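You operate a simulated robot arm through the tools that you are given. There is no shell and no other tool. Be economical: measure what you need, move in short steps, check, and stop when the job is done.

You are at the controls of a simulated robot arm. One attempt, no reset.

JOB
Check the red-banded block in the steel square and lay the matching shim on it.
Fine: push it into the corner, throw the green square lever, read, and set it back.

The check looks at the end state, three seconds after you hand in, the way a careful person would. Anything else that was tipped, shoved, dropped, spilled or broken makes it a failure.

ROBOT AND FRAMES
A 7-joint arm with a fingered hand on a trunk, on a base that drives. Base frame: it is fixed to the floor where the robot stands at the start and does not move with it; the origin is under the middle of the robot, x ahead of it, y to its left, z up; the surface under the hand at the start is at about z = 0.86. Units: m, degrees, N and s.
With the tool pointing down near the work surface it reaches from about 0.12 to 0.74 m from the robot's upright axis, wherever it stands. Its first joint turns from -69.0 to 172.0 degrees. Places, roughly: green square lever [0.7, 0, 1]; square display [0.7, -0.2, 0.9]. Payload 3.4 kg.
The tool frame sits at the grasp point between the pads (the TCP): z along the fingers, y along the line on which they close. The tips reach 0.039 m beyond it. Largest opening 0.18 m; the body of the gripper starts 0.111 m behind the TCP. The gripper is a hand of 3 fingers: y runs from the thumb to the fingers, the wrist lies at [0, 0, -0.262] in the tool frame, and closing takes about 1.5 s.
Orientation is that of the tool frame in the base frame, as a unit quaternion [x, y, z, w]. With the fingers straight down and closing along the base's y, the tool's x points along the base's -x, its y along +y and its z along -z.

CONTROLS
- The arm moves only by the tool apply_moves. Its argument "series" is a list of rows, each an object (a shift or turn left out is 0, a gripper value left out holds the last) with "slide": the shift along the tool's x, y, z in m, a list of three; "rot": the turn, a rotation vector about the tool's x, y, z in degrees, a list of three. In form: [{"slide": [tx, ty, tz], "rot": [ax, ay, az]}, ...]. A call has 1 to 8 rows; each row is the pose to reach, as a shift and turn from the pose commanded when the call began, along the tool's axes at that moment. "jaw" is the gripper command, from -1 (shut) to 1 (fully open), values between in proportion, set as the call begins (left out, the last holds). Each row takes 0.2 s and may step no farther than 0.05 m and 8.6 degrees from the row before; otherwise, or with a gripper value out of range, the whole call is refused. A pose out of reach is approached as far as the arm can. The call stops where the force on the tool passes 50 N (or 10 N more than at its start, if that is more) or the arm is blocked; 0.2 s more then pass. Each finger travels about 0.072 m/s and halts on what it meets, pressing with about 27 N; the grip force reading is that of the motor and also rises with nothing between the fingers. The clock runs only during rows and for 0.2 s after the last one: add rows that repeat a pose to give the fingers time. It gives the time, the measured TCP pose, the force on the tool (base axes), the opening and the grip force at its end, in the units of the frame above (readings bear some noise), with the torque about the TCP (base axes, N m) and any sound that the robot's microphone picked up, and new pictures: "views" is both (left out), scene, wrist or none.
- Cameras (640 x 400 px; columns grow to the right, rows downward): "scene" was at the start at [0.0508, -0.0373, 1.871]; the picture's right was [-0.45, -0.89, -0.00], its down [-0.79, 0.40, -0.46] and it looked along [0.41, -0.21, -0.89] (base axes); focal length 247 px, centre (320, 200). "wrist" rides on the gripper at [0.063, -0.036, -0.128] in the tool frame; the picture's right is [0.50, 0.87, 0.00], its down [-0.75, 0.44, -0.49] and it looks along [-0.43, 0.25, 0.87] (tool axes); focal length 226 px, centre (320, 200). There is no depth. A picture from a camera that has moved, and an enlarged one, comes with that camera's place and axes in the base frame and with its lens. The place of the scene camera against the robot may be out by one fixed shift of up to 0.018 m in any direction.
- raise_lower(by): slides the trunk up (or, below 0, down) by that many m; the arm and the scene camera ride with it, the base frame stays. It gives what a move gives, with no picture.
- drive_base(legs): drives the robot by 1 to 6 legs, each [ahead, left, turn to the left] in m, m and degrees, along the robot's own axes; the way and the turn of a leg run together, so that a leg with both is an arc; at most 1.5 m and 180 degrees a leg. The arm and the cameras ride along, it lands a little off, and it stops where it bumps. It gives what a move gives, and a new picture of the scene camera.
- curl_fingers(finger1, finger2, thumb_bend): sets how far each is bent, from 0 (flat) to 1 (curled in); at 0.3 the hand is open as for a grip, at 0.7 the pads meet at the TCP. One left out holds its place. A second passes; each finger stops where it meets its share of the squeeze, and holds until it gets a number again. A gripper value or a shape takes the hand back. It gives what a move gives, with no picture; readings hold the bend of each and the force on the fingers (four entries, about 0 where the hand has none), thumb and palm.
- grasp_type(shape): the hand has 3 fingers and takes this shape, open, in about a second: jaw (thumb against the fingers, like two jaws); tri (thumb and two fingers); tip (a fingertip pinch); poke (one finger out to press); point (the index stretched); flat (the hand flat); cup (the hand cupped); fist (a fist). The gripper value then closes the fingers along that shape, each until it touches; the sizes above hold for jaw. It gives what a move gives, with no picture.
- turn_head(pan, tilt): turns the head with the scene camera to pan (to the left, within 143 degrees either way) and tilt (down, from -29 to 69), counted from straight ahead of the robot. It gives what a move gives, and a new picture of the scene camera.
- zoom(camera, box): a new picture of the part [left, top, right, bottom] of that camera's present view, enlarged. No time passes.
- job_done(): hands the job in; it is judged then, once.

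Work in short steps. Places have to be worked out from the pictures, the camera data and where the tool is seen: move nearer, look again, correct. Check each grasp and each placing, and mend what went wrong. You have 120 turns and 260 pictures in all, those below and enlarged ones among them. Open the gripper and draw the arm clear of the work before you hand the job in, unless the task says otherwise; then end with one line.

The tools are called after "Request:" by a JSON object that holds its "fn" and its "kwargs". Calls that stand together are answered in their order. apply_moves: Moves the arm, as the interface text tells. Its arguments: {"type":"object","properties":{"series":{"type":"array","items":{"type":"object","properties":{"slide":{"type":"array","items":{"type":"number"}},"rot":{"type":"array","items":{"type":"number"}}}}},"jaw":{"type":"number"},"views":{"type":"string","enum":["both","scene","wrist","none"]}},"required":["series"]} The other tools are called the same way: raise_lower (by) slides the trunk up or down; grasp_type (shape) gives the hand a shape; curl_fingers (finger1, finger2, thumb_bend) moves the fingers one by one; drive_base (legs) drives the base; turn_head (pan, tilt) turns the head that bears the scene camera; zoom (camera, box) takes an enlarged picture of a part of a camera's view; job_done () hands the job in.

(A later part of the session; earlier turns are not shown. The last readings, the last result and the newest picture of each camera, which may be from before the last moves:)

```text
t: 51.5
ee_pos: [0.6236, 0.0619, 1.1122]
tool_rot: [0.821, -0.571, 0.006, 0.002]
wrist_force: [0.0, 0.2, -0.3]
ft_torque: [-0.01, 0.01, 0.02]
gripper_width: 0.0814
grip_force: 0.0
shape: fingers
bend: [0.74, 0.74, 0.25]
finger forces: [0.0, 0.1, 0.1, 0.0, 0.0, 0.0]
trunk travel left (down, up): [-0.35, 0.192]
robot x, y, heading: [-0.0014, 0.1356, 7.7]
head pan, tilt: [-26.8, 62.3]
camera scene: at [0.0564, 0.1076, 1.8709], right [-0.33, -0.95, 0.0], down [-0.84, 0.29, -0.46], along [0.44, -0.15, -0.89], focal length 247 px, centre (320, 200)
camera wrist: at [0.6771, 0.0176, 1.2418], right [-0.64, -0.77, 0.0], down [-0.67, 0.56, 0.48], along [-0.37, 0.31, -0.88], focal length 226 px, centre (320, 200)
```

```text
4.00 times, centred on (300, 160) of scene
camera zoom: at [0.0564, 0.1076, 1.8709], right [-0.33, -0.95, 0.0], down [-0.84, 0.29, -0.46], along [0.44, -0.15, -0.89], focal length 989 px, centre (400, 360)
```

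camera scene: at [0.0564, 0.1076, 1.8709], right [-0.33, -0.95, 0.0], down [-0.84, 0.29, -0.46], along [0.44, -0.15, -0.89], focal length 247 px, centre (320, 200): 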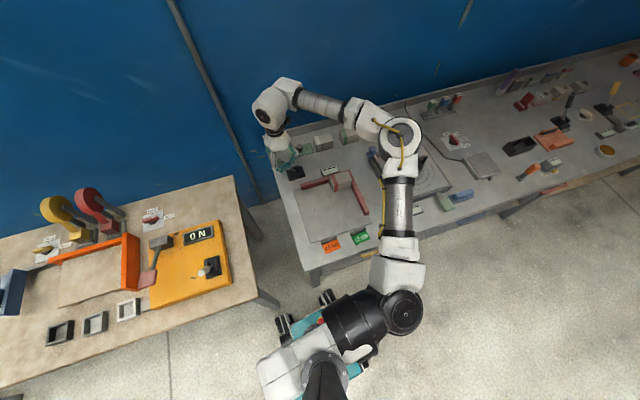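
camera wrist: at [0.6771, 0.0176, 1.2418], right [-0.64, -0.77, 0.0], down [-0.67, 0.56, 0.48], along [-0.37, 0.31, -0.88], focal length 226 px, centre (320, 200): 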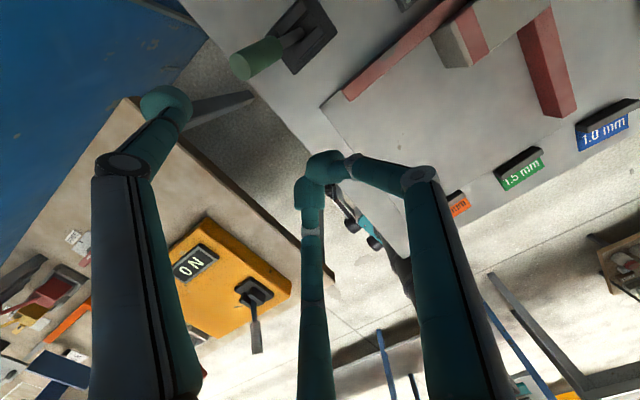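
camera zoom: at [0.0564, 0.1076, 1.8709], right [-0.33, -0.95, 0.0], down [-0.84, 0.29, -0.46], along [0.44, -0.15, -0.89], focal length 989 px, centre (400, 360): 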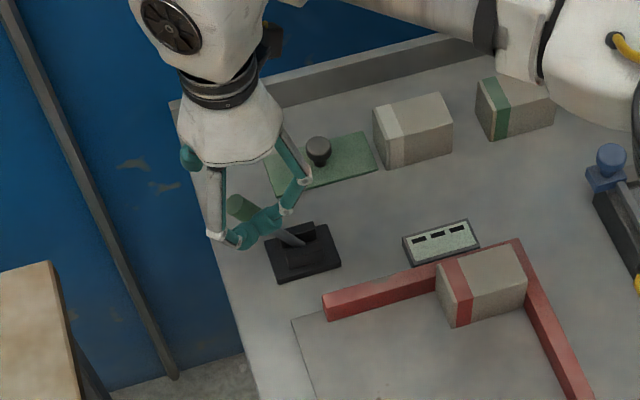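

Request:
{"fn": "apply_moves", "kwargs": {"series": [{"slide": [0, 0, 0.045]}, {"slide": [0, 0, 0.09]}, {"slide": [0, 0, 0.127]}, {"slide": [0, 0, 0.127]}], "views": "both"}}

Request:
{"fn": "zoom", "kwargs": {"camera": "scene", "box": [240, 110, 360, 210]}}

Request:
{"fn": "zoom", "kwargs": {"camera": "wrist", "box": [80, 0, 400, 200]}}

```text
t: 52.5
ee_pos: [0.6221, 0.0577, 0.9868]
tool_rot: [0.822, -0.57, 0.006, 0.0]
wrist_force: [-0.4, -0.5, -0.4]
ft_torque: [-0.01, 0.03, -0.01]
gripper_width: 0.0812
grip_force: 0.1
shape: fingers
bend: [0.74, 0.74, 0.25]
finger forces: [0.0, 0.0, 0.0, 0.0, 0.0, 0.0]
out of reach, approached as far as the arm can: row 3, 4
trunk travel left (down, up): [-0.35, 0.192]
robot x, y, heading: [0.0003, 0.1361, 7.5]
head pan, tilt: [-26.8, 62.3]
camera scene: at [0.0567, 0.1076, 1.8709], right [-0.33, -0.95, 0.0], down [-0.84, 0.29, -0.46], along [0.44, -0.15, -0.89], focal length 247 px, centre (320, 200)
camera wrist: at [0.6752, 0.0128, 1.1168], right [-0.64, -0.77, 0.0], down [-0.68, 0.56, 0.48], along [-0.37, 0.31, -0.88], focal length 226 px, centre (320, 200)
```

scene: 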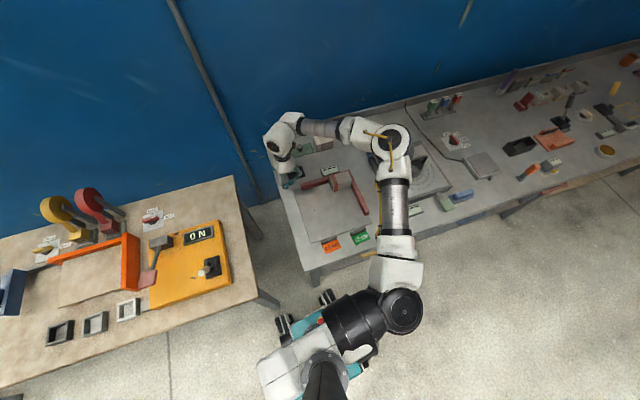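
wrist: 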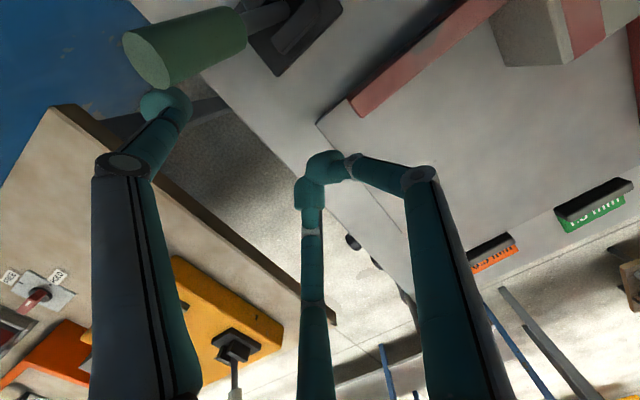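

```text
4.00 times, centred on (300, 160) of scene
camera zoom: at [0.0567, 0.1076, 1.8709], right [-0.33, -0.95, 0.0], down [-0.84, 0.29, -0.46], along [0.44, -0.15, -0.89], focal length 989 px, centre (400, 360)
```

zoom: 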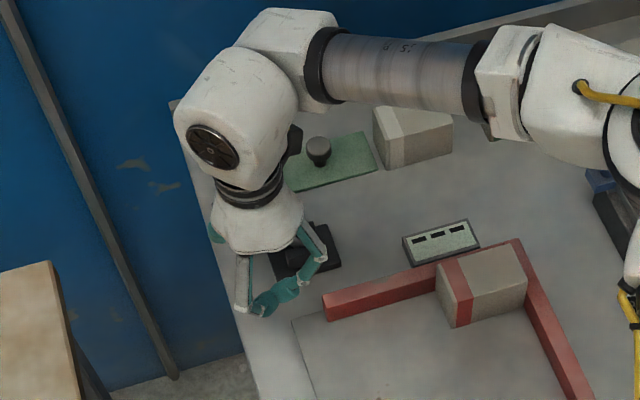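

```text
2.00 times, centred on (240, 100) of wrist
camera zoom: at [0.6752, 0.0128, 1.1168], right [-0.64, -0.77, 0.0], down [-0.68, 0.56, 0.48], along [-0.37, 0.31, -0.88], focal length 452 px, centre (480, 400)
```

zoom: 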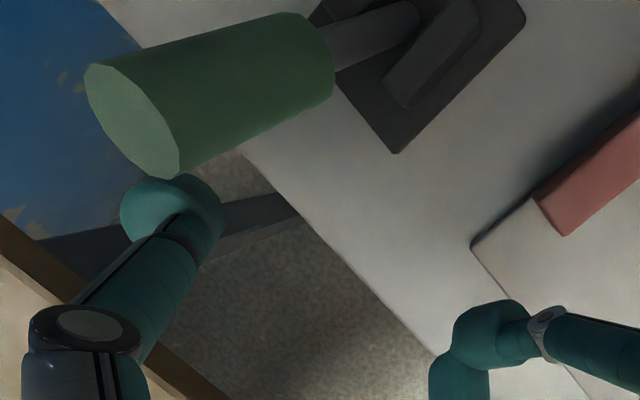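

The thumb is beside the handle on its +y side. I'll push towards −y in small steps.

Request:
{"fn": "apply_moves", "kwargs": {"series": [{"slide": [0.014, 0.005, 0]}, {"slide": [0.028, 0.0105, 0]}, {"slide": [0.042, 0.0157, 0]}, {"slide": [0.056, 0.021, 0]}, {"slide": [0.07, 0.026, 0]}], "views": "wrist"}}

Request:
{"fn": "zoom", "kwargs": {"camera": "wrist", "box": [80, 0, 400, 200]}}

```text
t: 53.8
ee_pos: [0.6201, -0.0194, 0.9848]
tool_rot: [0.822, -0.57, 0.006, 0.001]
wrist_force: [-0.2, -0.3, 0.4]
ft_torque: [0.01, -0.05, -0.03]
gripper_width: 0.0813
grip_force: 0.1
shape: fingers
bend: [0.74, 0.74, 0.25]
finger forces: [0.0, 0.1, 0.1, 0.1, 0.0, 0.0]
trunk travel left (down, up): [-0.35, 0.192]
robot x, y, heading: [0.0009, 0.1346, 7.9]
head pan, tilt: [-26.8, 62.3]
camera wrist: at [0.6734, -0.0644, 1.1153], right [-0.64, -0.77, 0.0], down [-0.68, 0.56, 0.48], along [-0.37, 0.31, -0.88], focal length 226 px, centre (320, 200)
```

wrist: 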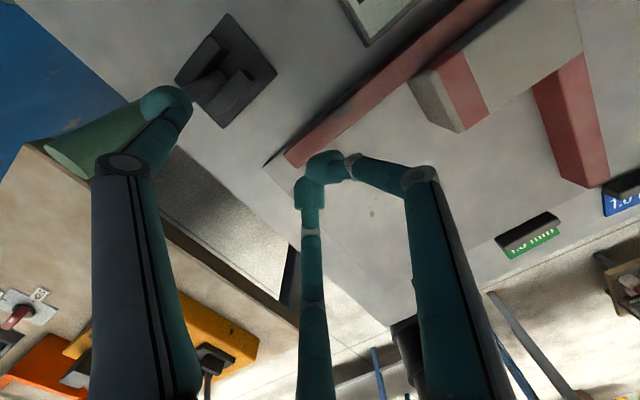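

```text
2.00 times, centred on (240, 100) of wrist
camera zoom: at [0.6734, -0.0644, 1.1153], right [-0.64, -0.77, 0.0], down [-0.68, 0.56, 0.48], along [-0.37, 0.31, -0.88], focal length 452 px, centre (480, 400)
```

zoom: 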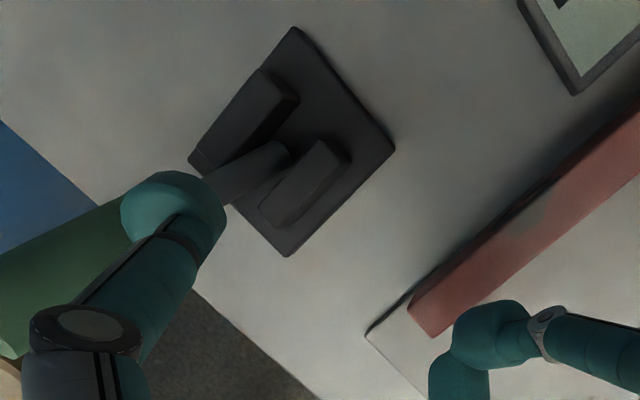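

No contact was felt, so I need to see where the thumb is relative to the lever.

Request:
{"fn": "zoom", "kwargs": {"camera": "scene", "box": [250, 130, 330, 200]}}

Request:
{"fn": "zoom", "kwargs": {"camera": "wrist", "box": [20, 0, 280, 190]}}

```text
5.71 times, centred on (290, 165) of scene
camera zoom: at [0.0558, 0.1056, 1.8709], right [-0.33, -0.95, 0.0], down [-0.84, 0.29, -0.46], along [0.44, -0.15, -0.89], focal length 1413 px, centre (491, 400)
```

zoom: 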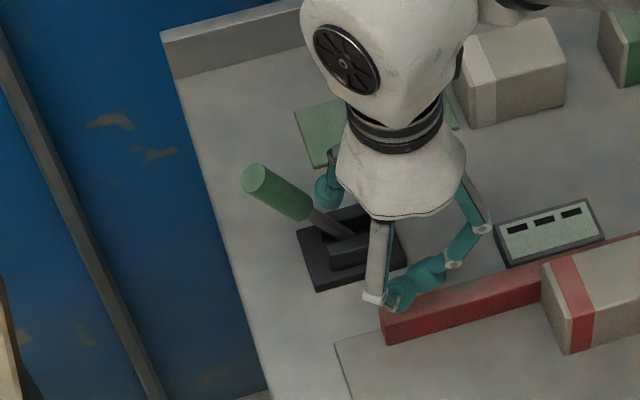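

```text
2.11 times, centred on (150, 95) of wrist
camera zoom: at [0.6734, -0.0644, 1.1153], right [-0.64, -0.77, 0.0], down [-0.68, 0.56, 0.48], along [-0.37, 0.31, -0.88], focal length 476 px, centre (678, 421)
```

zoom: 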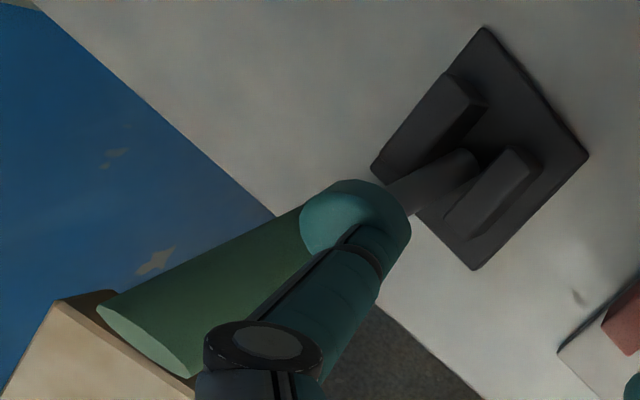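

In the scene view the thumb slipped past on the lever's −x side, flexing as it went. I'll lift over, go back, and retry centred about 1 cm further in x.

Request:
{"fn": "apply_moves", "kwargs": {"series": [{"slide": [0, 0, -0.045]}, {"slide": [0, 0, -0.09]}, {"slide": [-0.04, -0.02, -0.09]}, {"slide": [-0.07, -0.0395, -0.09]}, {"slide": [-0.07, -0.0395, -0.09]}], "views": "none"}}

```text
t: 55.0
ee_pos: [0.63, 0.0605, 1.0769]
tool_rot: [0.821, -0.571, 0.007, 0.001]
wrist_force: [-0.2, -0.3, -0.1]
ft_torque: [-0.04, 0.0, 0.0]
gripper_width: 0.0811
grip_force: 0.0
shape: fingers
bend: [0.74, 0.74, 0.25]
finger forces: [0.1, 0.1, 0.0, 0.0, 0.1, 0.1]
trunk travel left (down, up): [-0.35, 0.192]
robot x, y, heading: [-0.0007, 0.131, 7.9]
head pan, tilt: [-26.8, 62.3]
```

Request:
{"fn": "apply_moves", "kwargs": {"series": [{"slide": [0, 0, 0.045]}, {"slide": [0, 0, 0.09]}, {"slide": [0, 0, 0.09]}], "views": "wrist"}}

Request:
{"fn": "zoom", "kwargs": {"camera": "scene", "box": [250, 130, 330, 200]}}

```text
t: 55.8
ee_pos: [0.6277, 0.0527, 0.9869]
tool_rot: [0.822, -0.57, 0.005, 0.0]
wrist_force: [0.7, 0.7, 0.0]
ft_torque: [-0.03, 0.0, 0.03]
gripper_width: 0.0811
grip_force: 0.1
shape: fingers
bend: [0.74, 0.74, 0.25]
finger forces: [0.1, 0.0, 0.0, 0.1, 0.0, 0.0]
out of reach, approached as far as the arm can: row 2, 3
trunk travel left (down, up): [-0.35, 0.192]
robot x, y, heading: [0.0006, 0.1345, 7.7]
head pan, tilt: [-26.8, 62.3]
camera wrist: at [0.6806, 0.0084, 1.1169], right [-0.64, -0.77, 0.0], down [-0.68, 0.56, 0.48], along [-0.37, 0.31, -0.88], focal length 226 px, centre (320, 200)
```

wrist: 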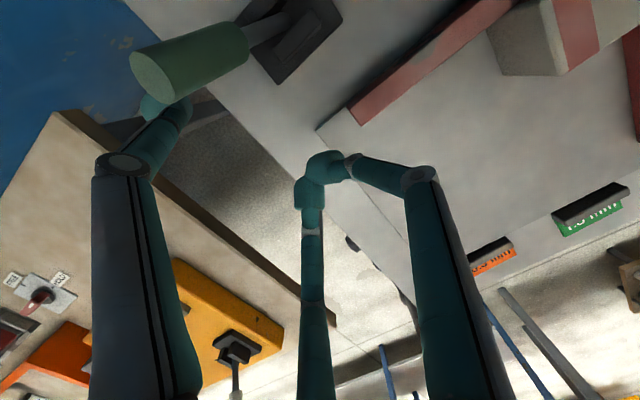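

```text
5.71 times, centred on (290, 165) of scene
camera zoom: at [0.0565, 0.1075, 1.8709], right [-0.33, -0.95, 0.0], down [-0.84, 0.29, -0.46], along [0.44, -0.15, -0.89], focal length 1413 px, centre (491, 400)
```

zoom: 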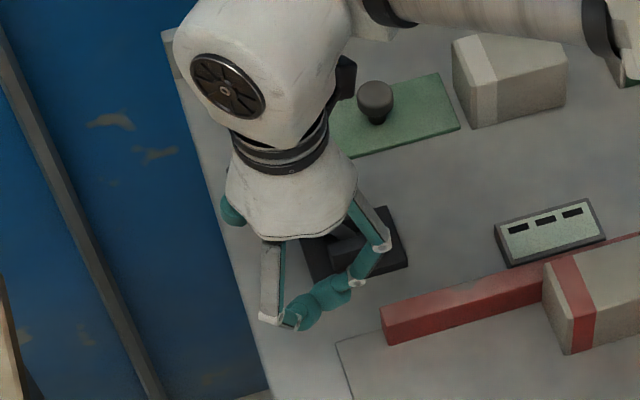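

Request:
{"fn": "apply_moves", "kwargs": {"series": [{"slide": [0.01, 0.0035, 0]}, {"slide": [0.019, 0.007, 0]}], "views": "wrist"}}

Request:
{"fn": "zoom", "kwargs": {"camera": "wrist", "box": [80, 0, 340, 190]}}

```text
t: 56.4
ee_pos: [0.6257, 0.0361, 0.991]
tool_rot: [0.822, -0.569, 0.005, 0.002]
wrist_force: [-6.2, 4.3, 1.6]
ft_torque: [0.06, 0.03, 0.59]
gripper_width: 0.0774
grip_force: 3.5
shape: fingers
bend: [0.74, 0.74, 0.28]
finger forces: [0.0, 0.0, 0.1, 0.0, 7.0, 0.0]
trunk travel left (down, up): [-0.35, 0.192]
robot x, y, heading: [-0.0034, 0.1364, 7.6]
head pan, tilt: [-26.8, 62.3]
camera wrist: at [0.68, -0.0089, 1.1198], right [-0.63, -0.77, 0.0], down [-0.68, 0.56, 0.48], along [-0.37, 0.3, -0.88], focal length 226 px, centre (320, 200)
```

wrist: 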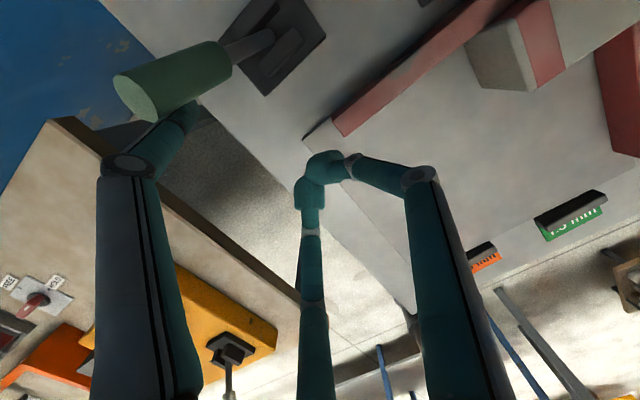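

```text
2.11 times, centred on (210, 95) of wrist
camera zoom: at [0.68, -0.0089, 1.1198], right [-0.63, -0.77, 0.0], down [-0.68, 0.56, 0.48], along [-0.37, 0.3, -0.88], focal length 476 px, centre (552, 421)
```

zoom: 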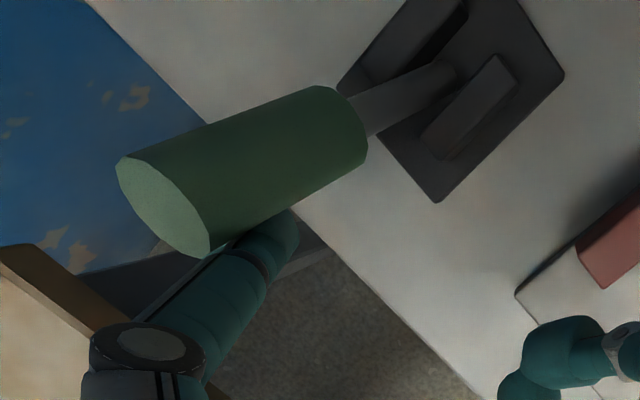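

The reaction is mostly −x, so the thumb sits about 2 cm too far toward −x. I'll back out, rise, shift +x, and lower using the trunk so the arm keeps its reach.

Request:
{"fn": "apply_moves", "kwargs": {"series": [{"slide": [-0.028, -0.01, 0]}, {"slide": [-0.028, -0.01, -0.045]}, {"slide": [-0.028, -0.01, -0.09]}, {"slide": [-0.02, -0.034, -0.09]}, {"slide": [-0.02, -0.034, -0.09]}], "views": "wrist"}}

```text
t: 57.5
ee_pos: [0.6424, 0.0592, 1.0802]
tool_rot: [0.822, -0.57, 0.006, -0.002]
wrist_force: [-0.2, 1.1, -0.2]
ft_torque: [0.01, 0.01, 0.01]
gripper_width: 0.0816
grip_force: 0.1
shape: fingers
bend: [0.74, 0.74, 0.25]
finger forces: [0.0, 0.1, 0.0, 0.0, 0.0, 0.1]
out of reach, approached as far as the arm can: row 1, 4, 5
trunk travel left (down, up): [-0.35, 0.192]
robot x, y, heading: [-0.0015, 0.137, 7.8]
head pan, tilt: [-26.8, 62.3]
camera wrist: at [0.6954, 0.0142, 1.2092], right [-0.64, -0.77, 0.0], down [-0.68, 0.56, 0.48], along [-0.37, 0.31, -0.88], focal length 226 px, centre (320, 200)
```

wrist: 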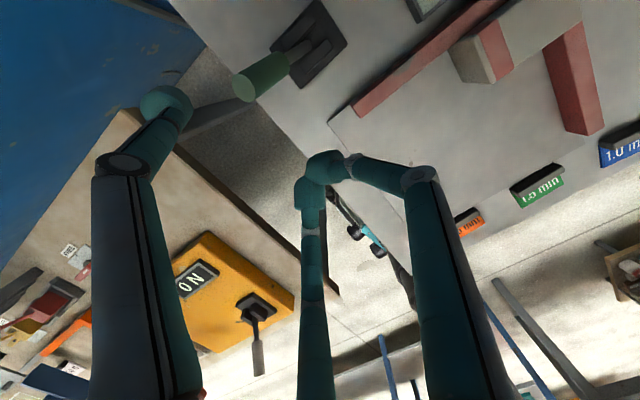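

Request:
{"fn": "curl_fingers", "kwargs": {"thumb_bend": 0.17}}

Request:
{"fn": "raise_lower", "kwargs": {"by": -0.09}}

Request:
{"fn": "apply_moves", "kwargs": {"series": [{}], "views": "both"}}

Request:
{"fn": "zoom", "kwargs": {"camera": "wrist", "box": [80, 0, 340, 190]}}

```text
t: 58.5
ee_pos: [0.6421, 0.06, 1.0788]
tool_rot: [0.822, -0.569, 0.006, -0.001]
wrist_force: [0.9, 0.2, -0.1]
ft_torque: [0.03, 0.0, -0.01]
gripper_width: 0.0926
grip_force: 0.1
shape: fingers
bend: [0.74, 0.74, 0.17]
finger forces: [0.0, 0.1, 0.0, 0.0, 0.1, 0.0]
trunk travel left (down, up): [-0.35, 0.192]
robot x, y, heading: [-0.0006, 0.1341, 7.8]
head pan, tilt: [-26.8, 62.3]
```

```text
t: 59.8
ee_pos: [0.6433, 0.0597, 0.9897]
tool_rot: [0.822, -0.57, 0.006, 0.001]
wrist_force: [0.2, 0.2, -0.3]
ft_torque: [0.0, -0.05, -0.02]
gripper_width: 0.0925
grip_force: 0.0
shape: fingers
bend: [0.74, 0.74, 0.17]
finger forces: [0.0, 0.0, 0.0, 0.0, 0.1, 0.0]
trunk travel left (down, up): [-0.26, 0.282]
robot x, y, heading: [-0.0004, 0.1326, 7.8]
head pan, tilt: [-26.8, 62.3]
```

```text
t: 60.2
ee_pos: [0.6445, 0.0582, 0.9898]
tool_rot: [0.822, -0.57, 0.005, 0.002]
wrist_force: [0.3, 0.5, 0.7]
ft_torque: [-0.02, 0.0, 0.02]
gripper_width: 0.0928
grip_force: 0.0
shape: fingers
bend: [0.74, 0.74, 0.17]
finger forces: [0.0, 0.1, 0.0, 0.0, 0.1, 0.0]
trunk travel left (down, up): [-0.26, 0.282]
robot x, y, heading: [-0.0015, 0.1319, 7.5]
head pan, tilt: [-26.8, 62.3]
camera scene: at [0.1234, 0.1171, 1.7798], right [-0.33, -0.95, 0.0], down [-0.84, 0.29, -0.46], along [0.44, -0.15, -0.89], focal length 247 px, centre (320, 200)
camera wrist: at [0.6971, 0.0138, 1.1187], right [-0.64, -0.77, 0.0], down [-0.68, 0.56, 0.48], along [-0.37, 0.31, -0.88], focal length 226 px, centre (320, 200)
```

scene: 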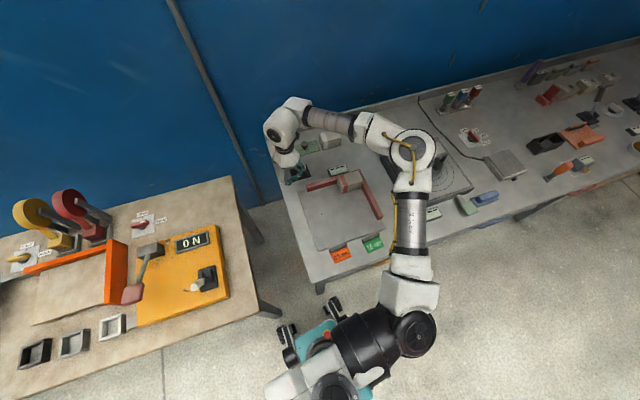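
wrist: 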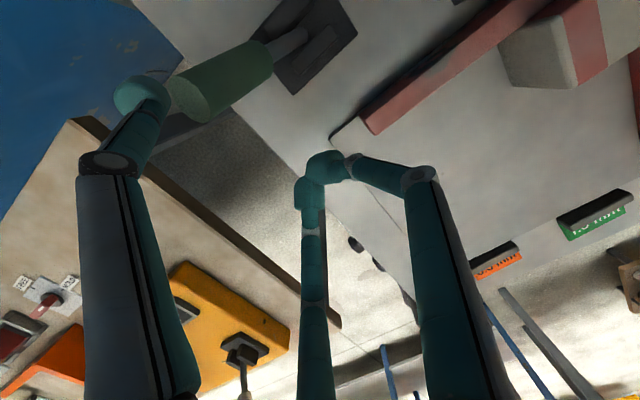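

```text
2.11 times, centred on (210, 95) of wrist
camera zoom: at [0.6971, 0.0138, 1.1187], right [-0.64, -0.77, 0.0], down [-0.68, 0.56, 0.48], along [-0.37, 0.31, -0.88], focal length 476 px, centre (552, 421)
```

zoom: 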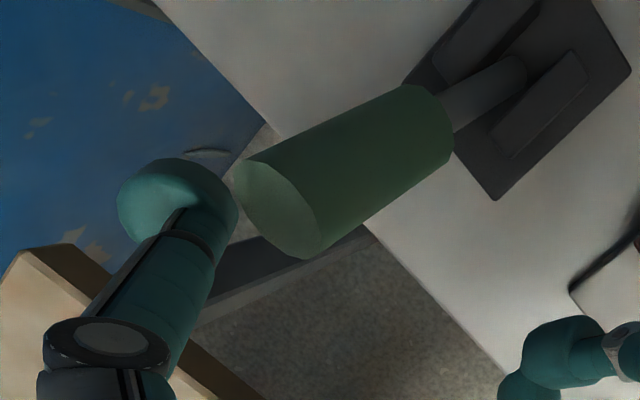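

The thumb is now clearly on the +y end of the handle. I'll push −y.

Request:
{"fn": "apply_moves", "kwargs": {"series": [{"slide": [0.01, 0.0037, 0]}, {"slide": [0.02, 0.0075, 0]}, {"slide": [0.03, 0.011, 0]}], "views": "wrist"}}

Request:
{"fn": "zoom", "kwargs": {"camera": "wrist", "box": [80, 0, 340, 190]}}

```text
t: 61.0
ee_pos: [0.6435, 0.0276, 0.9907]
tool_rot: [0.821, -0.57, 0.007, 0.0]
wrist_force: [1.9, 6.4, 8.6]
ft_torque: [0.21, -0.77, 0.51]
gripper_width: 0.0997
grip_force: 4.2
shape: fingers
bend: [0.74, 0.74, 0.14]
finger forces: [0.0, 0.1, 0.1, 0.0, 8.5, 0.0]
trunk travel left (down, up): [-0.26, 0.282]
robot x, y, heading: [0.0011, 0.1339, 7.8]
head pan, tilt: [-26.8, 62.3]
camera wrist: at [0.6963, -0.0168, 1.1199], right [-0.64, -0.77, 0.0], down [-0.68, 0.56, 0.48], along [-0.37, 0.31, -0.88], focal length 226 px, centre (320, 200)
```

wrist: 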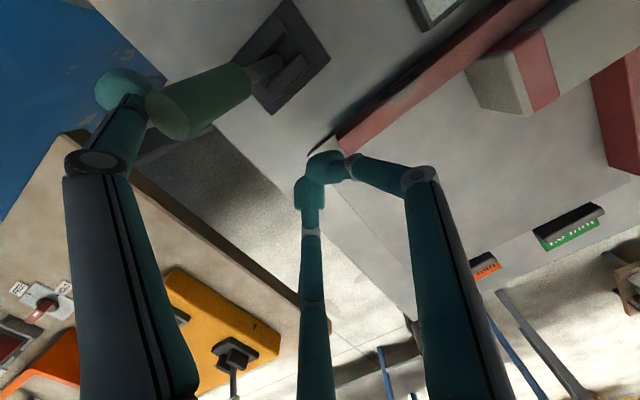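

```text
2.11 times, centred on (210, 95) of wrist
camera zoom: at [0.6963, -0.0168, 1.1199], right [-0.64, -0.77, 0.0], down [-0.68, 0.56, 0.48], along [-0.37, 0.31, -0.88], focal length 476 px, centre (552, 421)
```

zoom: 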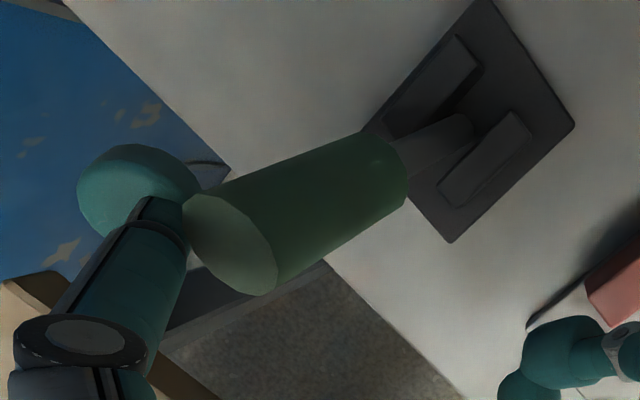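

The reaction lies along the lever axis, so the thumb is pressing the handle's end face and is too high. I'll back off, lower 4 cm with the trunk, and push again.

Request:
{"fn": "apply_moves", "kwargs": {"series": [{"slide": [-0.02, -0.0075, 0]}, {"slide": [-0.036, -0.0135, 0]}, {"slide": [-0.036, -0.0135, 0]}], "views": "none"}}

Request:
{"fn": "raise_lower", "kwargs": {"by": -0.04}}

Request:
{"fn": "apply_moves", "kwargs": {"series": [{"slide": [0.01, 0.0037, 0]}], "views": "wrist"}}

Request:
{"fn": "zoom", "kwargs": {"camera": "wrist", "box": [80, 0, 340, 190]}}

```text
t: 61.8
ee_pos: [0.6438, 0.0645, 0.9874]
tool_rot: [0.822, -0.57, 0.006, 0.001]
wrist_force: [0.4, 0.6, 0.3]
ft_torque: [0.0, 0.02, 0.0]
gripper_width: 0.0932
grip_force: 0.0
shape: fingers
bend: [0.74, 0.74, 0.17]
finger forces: [0.0, 0.0, 0.0, 0.1, 0.1, 0.0]
trunk travel left (down, up): [-0.26, 0.282]
robot x, y, heading: [0.0, 0.139, 7.9]
head pan, tilt: [-26.8, 62.3]
```

```text
t: 62.6
ee_pos: [0.643, 0.0649, 0.9507]
tool_rot: [0.822, -0.57, 0.006, 0.0]
wrist_force: [0.0, -0.1, -0.3]
ft_torque: [0.0, -0.01, -0.01]
gripper_width: 0.0932
grip_force: 0.0
shape: fingers
bend: [0.74, 0.74, 0.17]
finger forces: [0.0, 0.0, 0.0, 0.0, 0.0, 0.0]
trunk travel left (down, up): [-0.22, 0.322]
robot x, y, heading: [-0.0002, 0.1334, 7.8]
head pan, tilt: [-26.8, 62.3]
```

```text
t: 63.0
ee_pos: [0.6437, 0.0541, 0.9486]
tool_rot: [0.822, -0.57, 0.005, 0.0]
wrist_force: [0.1, 0.4, -0.7]
ft_torque: [-0.01, -0.01, 0.02]
gripper_width: 0.0933
grip_force: 0.0
shape: fingers
bend: [0.74, 0.74, 0.17]
finger forces: [0.1, 0.1, 0.0, 0.0, 0.0, 0.0]
trunk travel left (down, up): [-0.22, 0.322]
robot x, y, heading: [0.0042, 0.138, 8.1]
head pan, tilt: [-26.8, 62.3]
camera wrist: at [0.6972, 0.0097, 1.0791], right [-0.64, -0.77, 0.0], down [-0.68, 0.56, 0.48], along [-0.37, 0.31, -0.88], focal length 226 px, centre (320, 200)
```

wrist: 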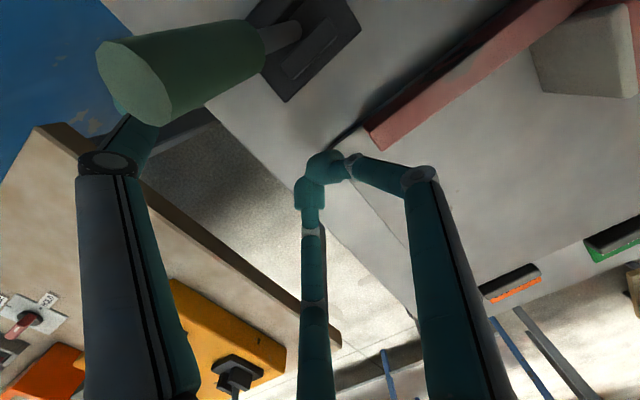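

```text
2.11 times, centred on (210, 95) of wrist
camera zoom: at [0.6972, 0.0097, 1.0791], right [-0.64, -0.77, 0.0], down [-0.68, 0.56, 0.48], along [-0.37, 0.31, -0.88], focal length 476 px, centre (552, 421)
```

zoom: 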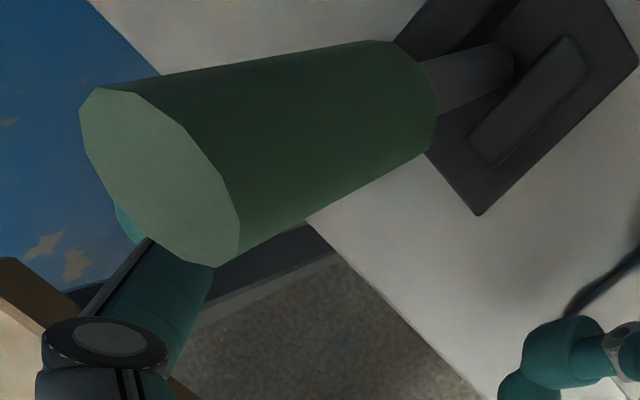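

Request:
{"fn": "apply_moves", "kwargs": {"series": [{"slide": [0.01, 0.0037, 0]}, {"slide": [0.02, 0.0075, 0]}, {"slide": [0.028, 0.0104, 0]}], "views": "wrist"}}

Request:
{"fn": "zoom", "kwargs": {"camera": "wrist", "box": [80, 0, 340, 190]}}

```text
t: 63.8
ee_pos: [0.6435, 0.0246, 0.9496]
tool_rot: [0.821, -0.57, 0.005, 0.001]
wrist_force: [-2.0, 2.1, 1.8]
ft_torque: [-0.1, -0.29, 0.21]
gripper_width: 0.0929
grip_force: 1.5
shape: fingers
bend: [0.74, 0.74, 0.17]
finger forces: [0.0, 0.0, 0.0, 0.0, 2.9, 0.0]
trunk travel left (down, up): [-0.22, 0.322]
robot x, y, heading: [0.0011, 0.1336, 7.7]
head pan, tilt: [-26.8, 62.3]
camera wrist: at [0.6971, -0.0197, 1.079], right [-0.64, -0.77, 0.0], down [-0.68, 0.56, 0.48], along [-0.37, 0.31, -0.88], focal length 226 px, centre (320, 200)
```

wrist: 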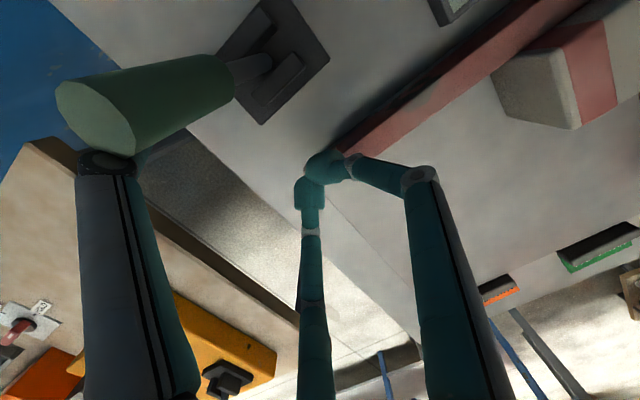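

```text
2.11 times, centred on (210, 95) of wrist
camera zoom: at [0.6971, -0.0197, 1.079], right [-0.64, -0.77, 0.0], down [-0.68, 0.56, 0.48], along [-0.37, 0.31, -0.88], focal length 476 px, centre (552, 421)
```

zoom: 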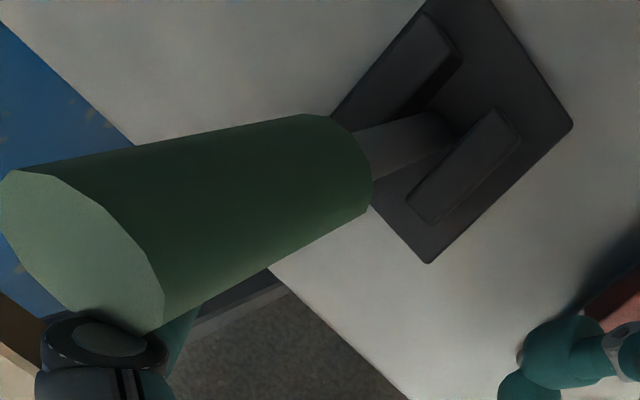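

Request:
{"fn": "apply_moves", "kwargs": {"series": [{"slide": [0.01, 0.0037, 0]}, {"slide": [0.02, 0.0075, 0]}], "views": "wrist"}}

Request:
{"fn": "zoom", "kwargs": {"camera": "wrist", "box": [20, 0, 280, 190]}}

```text
t: 64.4
ee_pos: [0.6442, 0.002, 0.9496]
tool_rot: [0.821, -0.57, 0.006, 0.001]
wrist_force: [-0.6, 1.9, 0.3]
ft_torque: [-0.01, -0.08, 0.1]
gripper_width: 0.0933
grip_force: 0.6
shape: fingers
bend: [0.74, 0.74, 0.17]
finger forces: [0.0, 0.0, 0.0, 0.0, 1.2, 0.0]
trunk travel left (down, up): [-0.22, 0.322]
robot x, y, heading: [-0.0034, 0.1326, 7.9]
head pan, tilt: [-26.8, 62.3]
camera wrist: at [0.6979, -0.0425, 1.0784], right [-0.64, -0.77, 0.0], down [-0.68, 0.56, 0.48], along [-0.37, 0.31, -0.88], focal length 226 px, centre (320, 200)
```

wrist: 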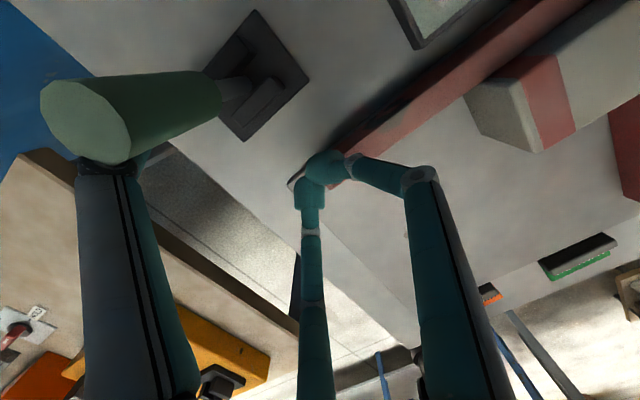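

```text
2.11 times, centred on (150, 95) of wrist
camera zoom: at [0.6979, -0.0425, 1.0784], right [-0.64, -0.77, 0.0], down [-0.68, 0.56, 0.48], along [-0.37, 0.31, -0.88], focal length 476 px, centre (678, 421)
```

zoom: 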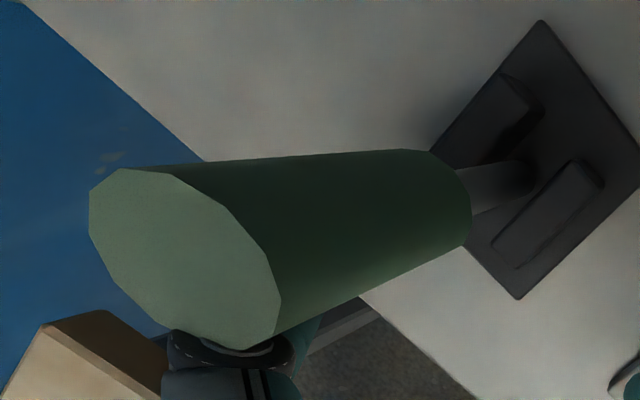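

The lever is following the thumb with about 2 N. I'll continue.

Request:
{"fn": "apply_moves", "kwargs": {"series": [{"slide": [0.01, 0.0037, 0]}, {"slide": [0.02, 0.0075, 0]}, {"slide": [0.03, 0.0112, 0]}, {"slide": [0.04, 0.015, 0]}], "views": "wrist"}}

Request:
{"fn": "zoom", "kwargs": {"camera": "scene", "box": [250, 130, 390, 230]}}

```text
t: 65.4
ee_pos: [0.6429, -0.0392, 0.9505]
tool_rot: [0.822, -0.569, 0.005, 0.002]
wrist_force: [0.8, 2.0, -0.2]
ft_torque: [-0.01, 0.07, 0.12]
gripper_width: 0.0933
grip_force: 0.8
shape: fingers
bend: [0.74, 0.74, 0.17]
finger forces: [0.0, 0.0, 0.0, 0.0, 1.5, 0.0]
trunk travel left (down, up): [-0.22, 0.322]
robot x, y, heading: [0.0008, 0.1335, 7.6]
head pan, tilt: [-26.8, 62.3]
camera wrist: at [0.6971, -0.0836, 1.0803], right [-0.64, -0.77, 0.0], down [-0.68, 0.56, 0.48], along [-0.37, 0.31, -0.88], focal length 226 px, centre (320, 200)
```

wrist: 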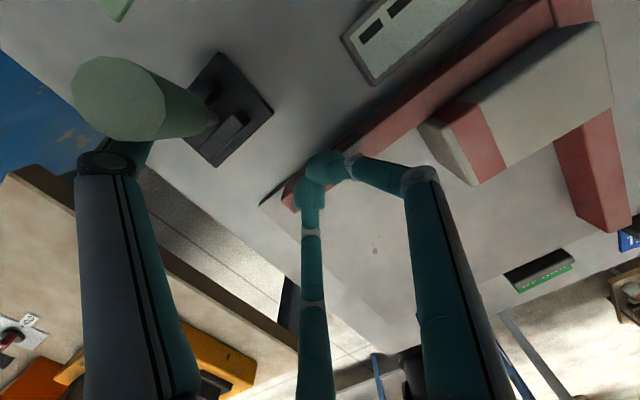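

```text
4.00 times, centred on (320, 180) of scene
camera zoom: at [0.1678, 0.1228, 1.7372], right [-0.33, -0.95, 0.0], down [-0.84, 0.29, -0.46], along [0.43, -0.15, -0.89], focal length 989 px, centre (320, 280)
```

zoom: 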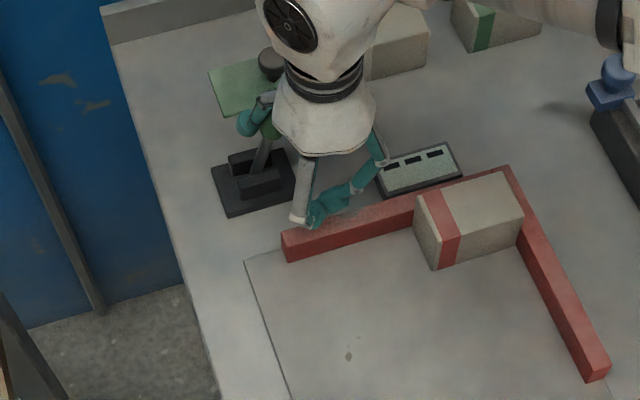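

The lever is about vertical. I'll raise 2 cm so the curled fingers clear the block, and keep pushing.

Request:
{"fn": "apply_moves", "kwargs": {"series": [{"slide": [0.01, 0.0037, -0.008]}, {"slide": [0.02, 0.0075, -0.016]}, {"slide": [0.03, 0.0112, -0.022]}, {"slide": [0.04, 0.015, -0.022]}], "views": "wrist"}}

Request:
{"fn": "zoom", "kwargs": {"camera": "scene", "box": [250, 130, 390, 230]}}

```text
t: 66.4
ee_pos: [0.6434, -0.0787, 0.9742]
tool_rot: [0.823, -0.569, 0.006, 0.002]
wrist_force: [2.8, 10.0, 1.7]
ft_torque: [-0.09, -0.12, 0.86]
gripper_width: 0.0982
grip_force: 3.7
shape: fingers
bend: [0.74, 0.74, 0.14]
finger forces: [0.0, 0.1, 0.0, 0.0, 8.8, 0.0]
trunk travel left (down, up): [-0.22, 0.322]
robot x, y, heading: [-0.0052, 0.1365, 7.7]
head pan, tilt: [-26.8, 62.3]
camera wrist: at [0.6976, -0.1228, 1.1035], right [-0.63, -0.77, 0.0], down [-0.68, 0.56, 0.48], along [-0.37, 0.3, -0.88], focal length 226 px, centre (320, 200)
```

wrist: 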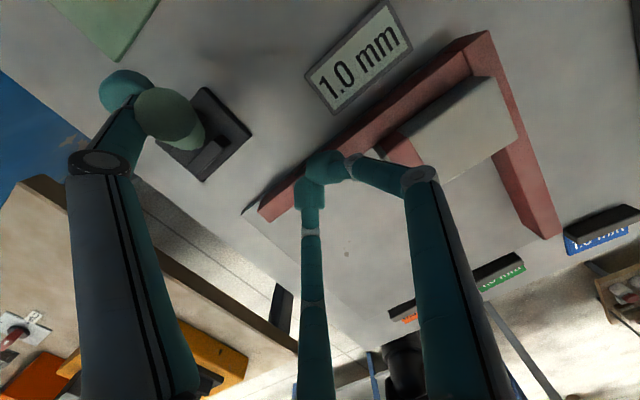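

```text
4.00 times, centred on (320, 180) of scene
camera zoom: at [0.1676, 0.1282, 1.7373], right [-0.33, -0.95, 0.0], down [-0.84, 0.29, -0.46], along [0.44, -0.15, -0.89], focal length 989 px, centre (320, 280)
```

zoom: 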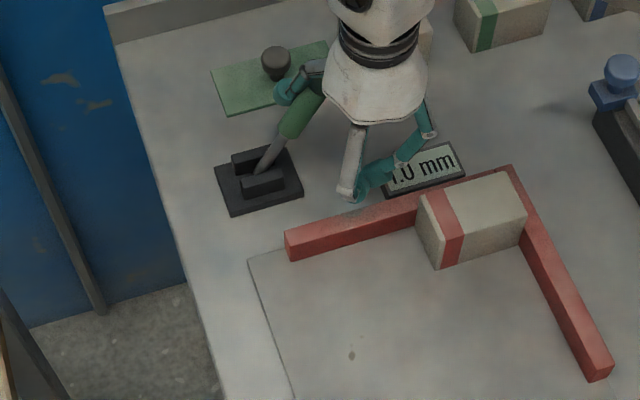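

Request:
{"fn": "zoom", "kwargs": {"camera": "wrist", "box": [280, 0, 480, 130]}}

Request:
{"fn": "zoom", "kwargs": {"camera": "wrist", "box": [380, 20, 580, 250]}}

```text
3.08 times, centred on (380, 65) of wrist
camera zoom: at [0.6976, -0.1228, 1.1035], right [-0.63, -0.77, 0.0], down [-0.68, 0.56, 0.48], along [-0.37, 0.3, -0.88], focal length 696 px, centre (135, 615)
```

zoom: 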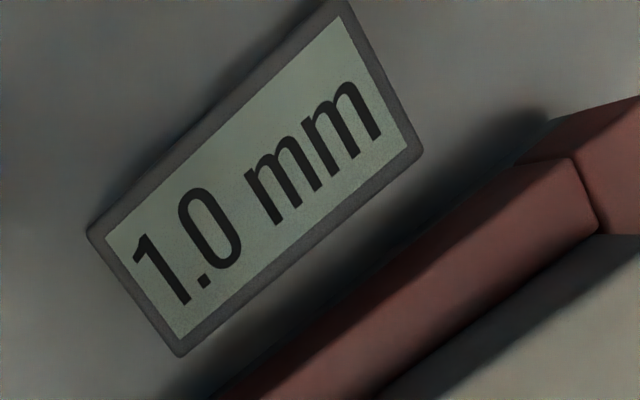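

```text
1.74 times, centred on (480, 135) of wrist
camera zoom: at [0.6976, -0.1228, 1.1035], right [-0.63, -0.77, 0.0], down [-0.68, 0.56, 0.48], along [-0.37, 0.3, -0.88], focal length 393 px, centre (42, 313)
```

zoom: 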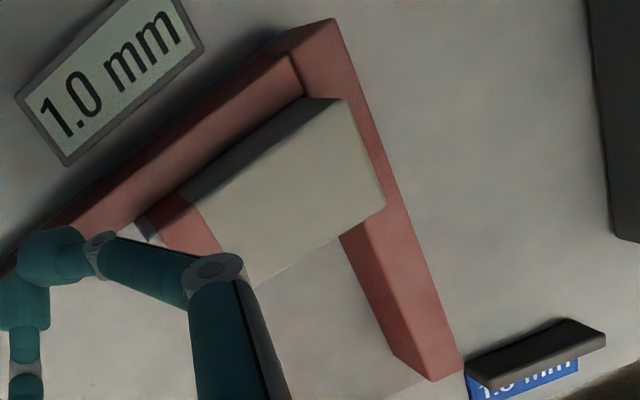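

The display reads 1.0 mm with the block seated. Now the lever goes back: I'll lift over it to the −y side.

Request:
{"fn": "apply_moves", "kwargs": {"series": [{"slide": [-0.012, -0.0045, 0]}, {"slide": [-0.012, -0.0045, -0.045]}, {"slide": [-0.012, -0.0045, -0.09]}, {"slide": [0.03, 0.011, -0.095]}, {"slide": [0.07, 0.026, -0.095]}, {"slide": [0.07, 0.026, -0.095]}], "views": "both"}}

Request:
{"fn": "zoom", "kwargs": {"camera": "scene", "box": [250, 120, 390, 220]}}

```text
t: 67.8
ee_pos: [0.6469, -0.1556, 1.0688]
tool_rot: [0.822, -0.57, 0.005, 0.001]
wrist_force: [-0.4, -0.1, 0.5]
ft_torque: [0.0, 0.03, 0.02]
gripper_width: 0.0931
grip_force: 0.1
shape: fingers
bend: [0.74, 0.74, 0.17]
finger forces: [0.0, 0.0, 0.0, 0.0, 0.1, 0.0]
trunk travel left (down, up): [-0.22, 0.322]
robot x, y, heading: [-0.0001, 0.1386, 7.8]
head pan, tilt: [-26.8, 62.3]
camera scene: at [0.1683, 0.1171, 1.737], right [-0.33, -0.95, 0.0], down [-0.84, 0.29, -0.46], along [0.43, -0.15, -0.89], focal length 247 px, centre (320, 200)
camera wrist: at [0.7003, -0.2, 1.1986], right [-0.64, -0.77, 0.0], down [-0.68, 0.56, 0.48], along [-0.37, 0.3, -0.88], focal length 226 px, centre (320, 200)
```

scene: 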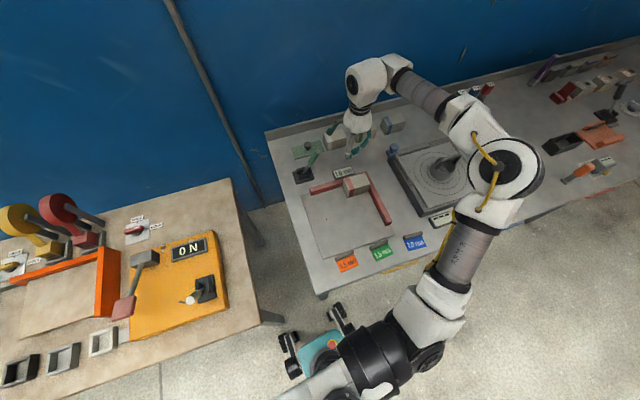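
wrist: 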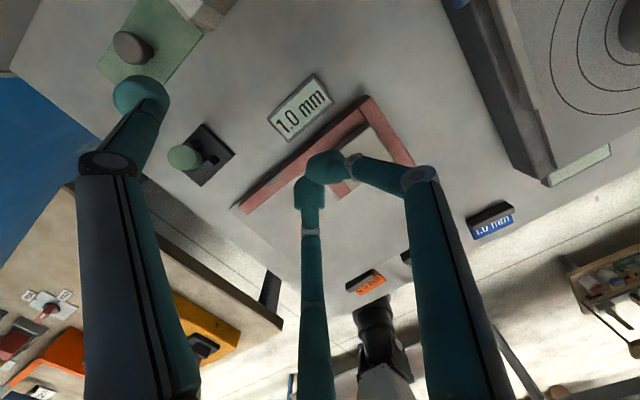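

```text
4.00 times, centred on (320, 170) of scene
camera zoom: at [0.1683, 0.1171, 1.737], right [-0.33, -0.95, 0.0], down [-0.84, 0.29, -0.46], along [0.43, -0.15, -0.89], focal length 989 px, centre (320, 320)
```

zoom: 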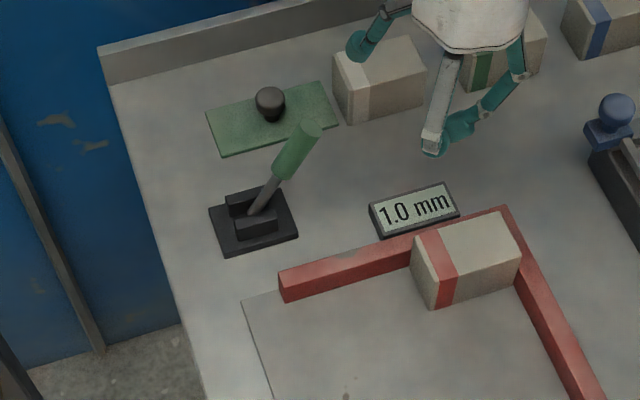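

Request:
{"fn": "apply_moves", "kwargs": {"series": [{"slide": [0, 0, 0.04]}, {"slide": [0, 0, 0.08]}, {"slide": [0, 0, 0.103]}, {"slide": [-0.014, -0.005, 0.103]}, {"slide": [-0.028, -0.0105, 0.103]}, {"slide": [-0.042, -0.0157, 0.103]}], "views": "wrist"}}

Request:
{"fn": "zoom", "kwargs": {"camera": "scene", "box": [250, 120, 390, 220]}}

```text
t: 69.2
ee_pos: [0.6439, -0.1156, 0.9631]
tool_rot: [0.822, -0.569, 0.005, 0.001]
wrist_force: [0.3, 0.5, -0.3]
ft_torque: [0.02, -0.02, -0.01]
gripper_width: 0.0932
grip_force: 0.0
shape: fingers
bend: [0.74, 0.74, 0.17]
finger forces: [0.0, 0.0, 0.1, 0.0, 0.1, 0.1]
trunk travel left (down, up): [-0.22, 0.322]
robot x, y, heading: [-0.0035, 0.1379, 7.8]
head pan, tilt: [-26.8, 62.3]
camera wrist: at [0.6974, -0.1597, 1.0924], right [-0.64, -0.77, 0.0], down [-0.67, 0.56, 0.48], along [-0.37, 0.31, -0.88], focal length 226 px, centre (320, 200)
```

wrist: 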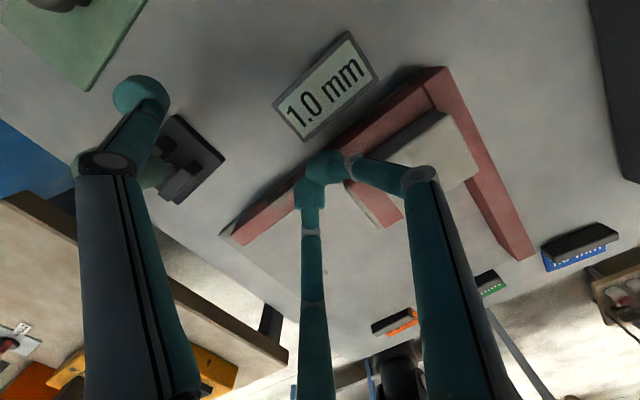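

```text
4.00 times, centred on (320, 170) of scene
camera zoom: at [0.1677, 0.1207, 1.7372], right [-0.33, -0.95, 0.0], down [-0.84, 0.29, -0.46], along [0.43, -0.15, -0.89], focal length 989 px, centre (320, 320)
```

zoom: 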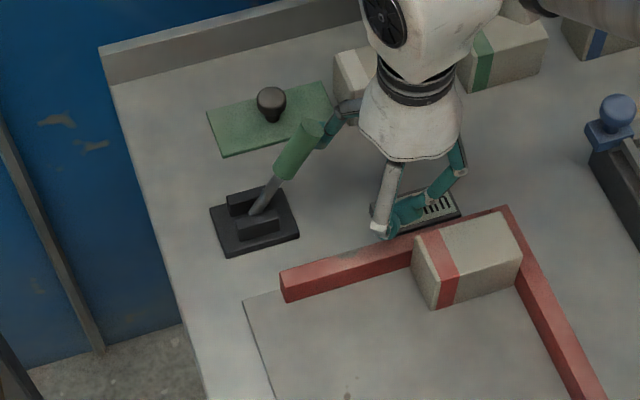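

Thumb is just −y of the handle. Pushing +y now.

Request:
{"fn": "apply_moves", "kwargs": {"series": [{"slide": [-0.012, -0.0045, 0]}, {"slide": [-0.024, -0.009, 0]}, {"slide": [-0.036, -0.0135, 0]}, {"slide": [-0.048, -0.018, 0]}, {"slide": [-0.06, -0.0225, 0]}], "views": "none"}}

Request:
{"fn": "zoom", "kwargs": {"camera": "scene", "box": [250, 120, 390, 220]}}

```text
t: 70.4
ee_pos: [0.6424, -0.0478, 0.9645]
tool_rot: [0.822, -0.569, 0.006, 0.002]
wrist_force: [0.9, -1.5, 1.1]
ft_torque: [0.08, -0.07, -0.11]
gripper_width: 0.0929
grip_force: 0.8
shape: fingers
bend: [0.74, 0.74, 0.17]
finger forces: [0.1, 0.1, 0.1, 0.1, 1.7, 0.0]
trunk travel left (down, up): [-0.22, 0.322]
robot x, y, heading: [-0.0015, 0.1342, 7.9]
head pan, tilt: [-26.8, 62.3]
```

```text
4.00 times, centred on (320, 170) of scene
camera zoom: at [0.1679, 0.1213, 1.7372], right [-0.33, -0.95, 0.0], down [-0.84, 0.29, -0.46], along [0.43, -0.15, -0.89], focal length 989 px, centre (320, 320)
```

zoom: 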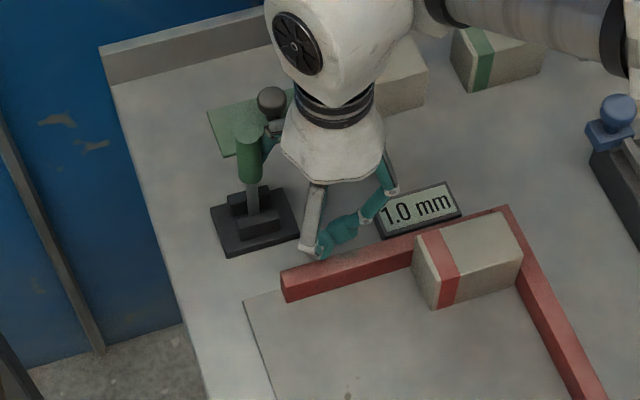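

Request:
{"fn": "apply_moves", "kwargs": {"series": [{"slide": [-0.012, -0.0045, 0]}, {"slide": [-0.024, -0.009, 0]}, {"slide": [-0.036, -0.0135, 0]}, {"slide": [-0.046, -0.0172, 0]}], "views": "none"}}

Request:
{"fn": "zoom", "kwargs": {"camera": "scene", "box": [250, 120, 390, 220]}}

```text
t: 71.4
ee_pos: [0.643, -0.0001, 0.9645]
tool_rot: [0.821, -0.571, 0.006, 0.002]
wrist_force: [0.3, -1.0, 0.2]
ft_torque: [0.05, -0.02, -0.1]
gripper_width: 0.0931
grip_force: 0.7
shape: fingers
bend: [0.74, 0.74, 0.17]
finger forces: [0.0, 0.1, 0.0, 0.0, 1.0, 0.0]
trunk travel left (down, up): [-0.22, 0.322]
robot x, y, heading: [0.0011, 0.1359, 7.7]
head pan, tilt: [-26.8, 62.3]
```

```text
4.00 times, centred on (320, 170) of scene
camera zoom: at [0.1683, 0.1227, 1.7371], right [-0.33, -0.95, 0.0], down [-0.84, 0.29, -0.46], along [0.43, -0.15, -0.89], focal length 989 px, centre (320, 320)
```

zoom: 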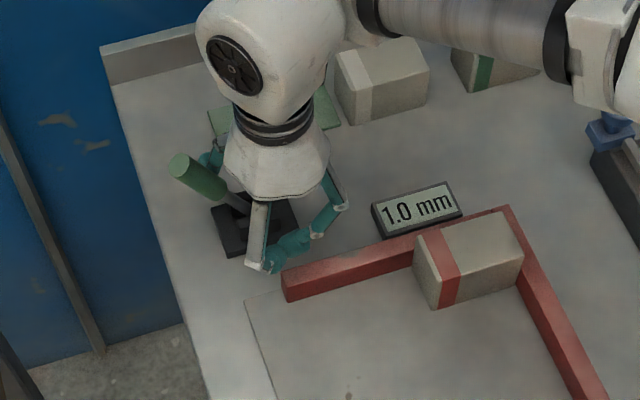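

Request:
{"fn": "apply_moves", "kwargs": {"series": [{"slide": [-0.006, -0.0023, 0]}, {"slide": [-0.012, -0.0045, 0]}, {"slide": [-0.018, -0.0067, 0]}], "views": "none"}}

Request:
{"fn": "zoom", "kwargs": {"camera": "scene", "box": [250, 120, 390, 220]}}

```text
t: 72.2
ee_pos: [0.6471, 0.0126, 0.9629]
tool_rot: [0.819, -0.574, 0.006, 0.001]
wrist_force: [9.3, -27.2, 5.6]
ft_torque: [0.48, -0.51, -2.86]
gripper_width: 0.094
grip_force: 12.0
shape: fingers
bend: [0.74, 0.74, 0.16]
finger forces: [0.0, 0.0, 0.0, 0.0, 24.4, 0.0]
trunk travel left (down, up): [-0.22, 0.322]
robot x, y, heading: [-0.0005, 0.1347, 7.5]
head pan, tilt: [-26.8, 62.3]
```

```text
4.00 times, centred on (320, 170) of scene
camera zoom: at [0.1694, 0.1067, 1.737], right [-0.33, -0.94, -0.01], down [-0.84, 0.3, -0.46], along [0.43, -0.14, -0.89], focal length 989 px, centre (320, 320)
```

zoom: 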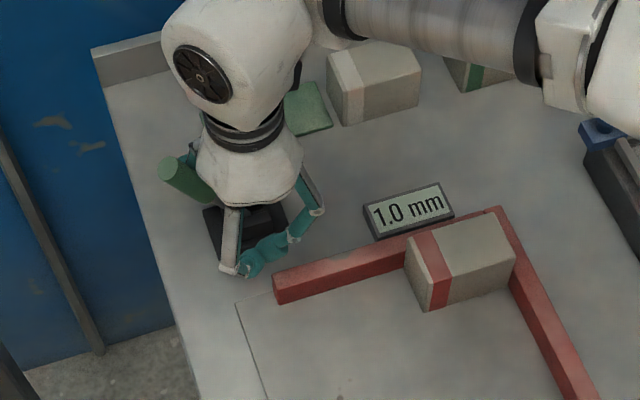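

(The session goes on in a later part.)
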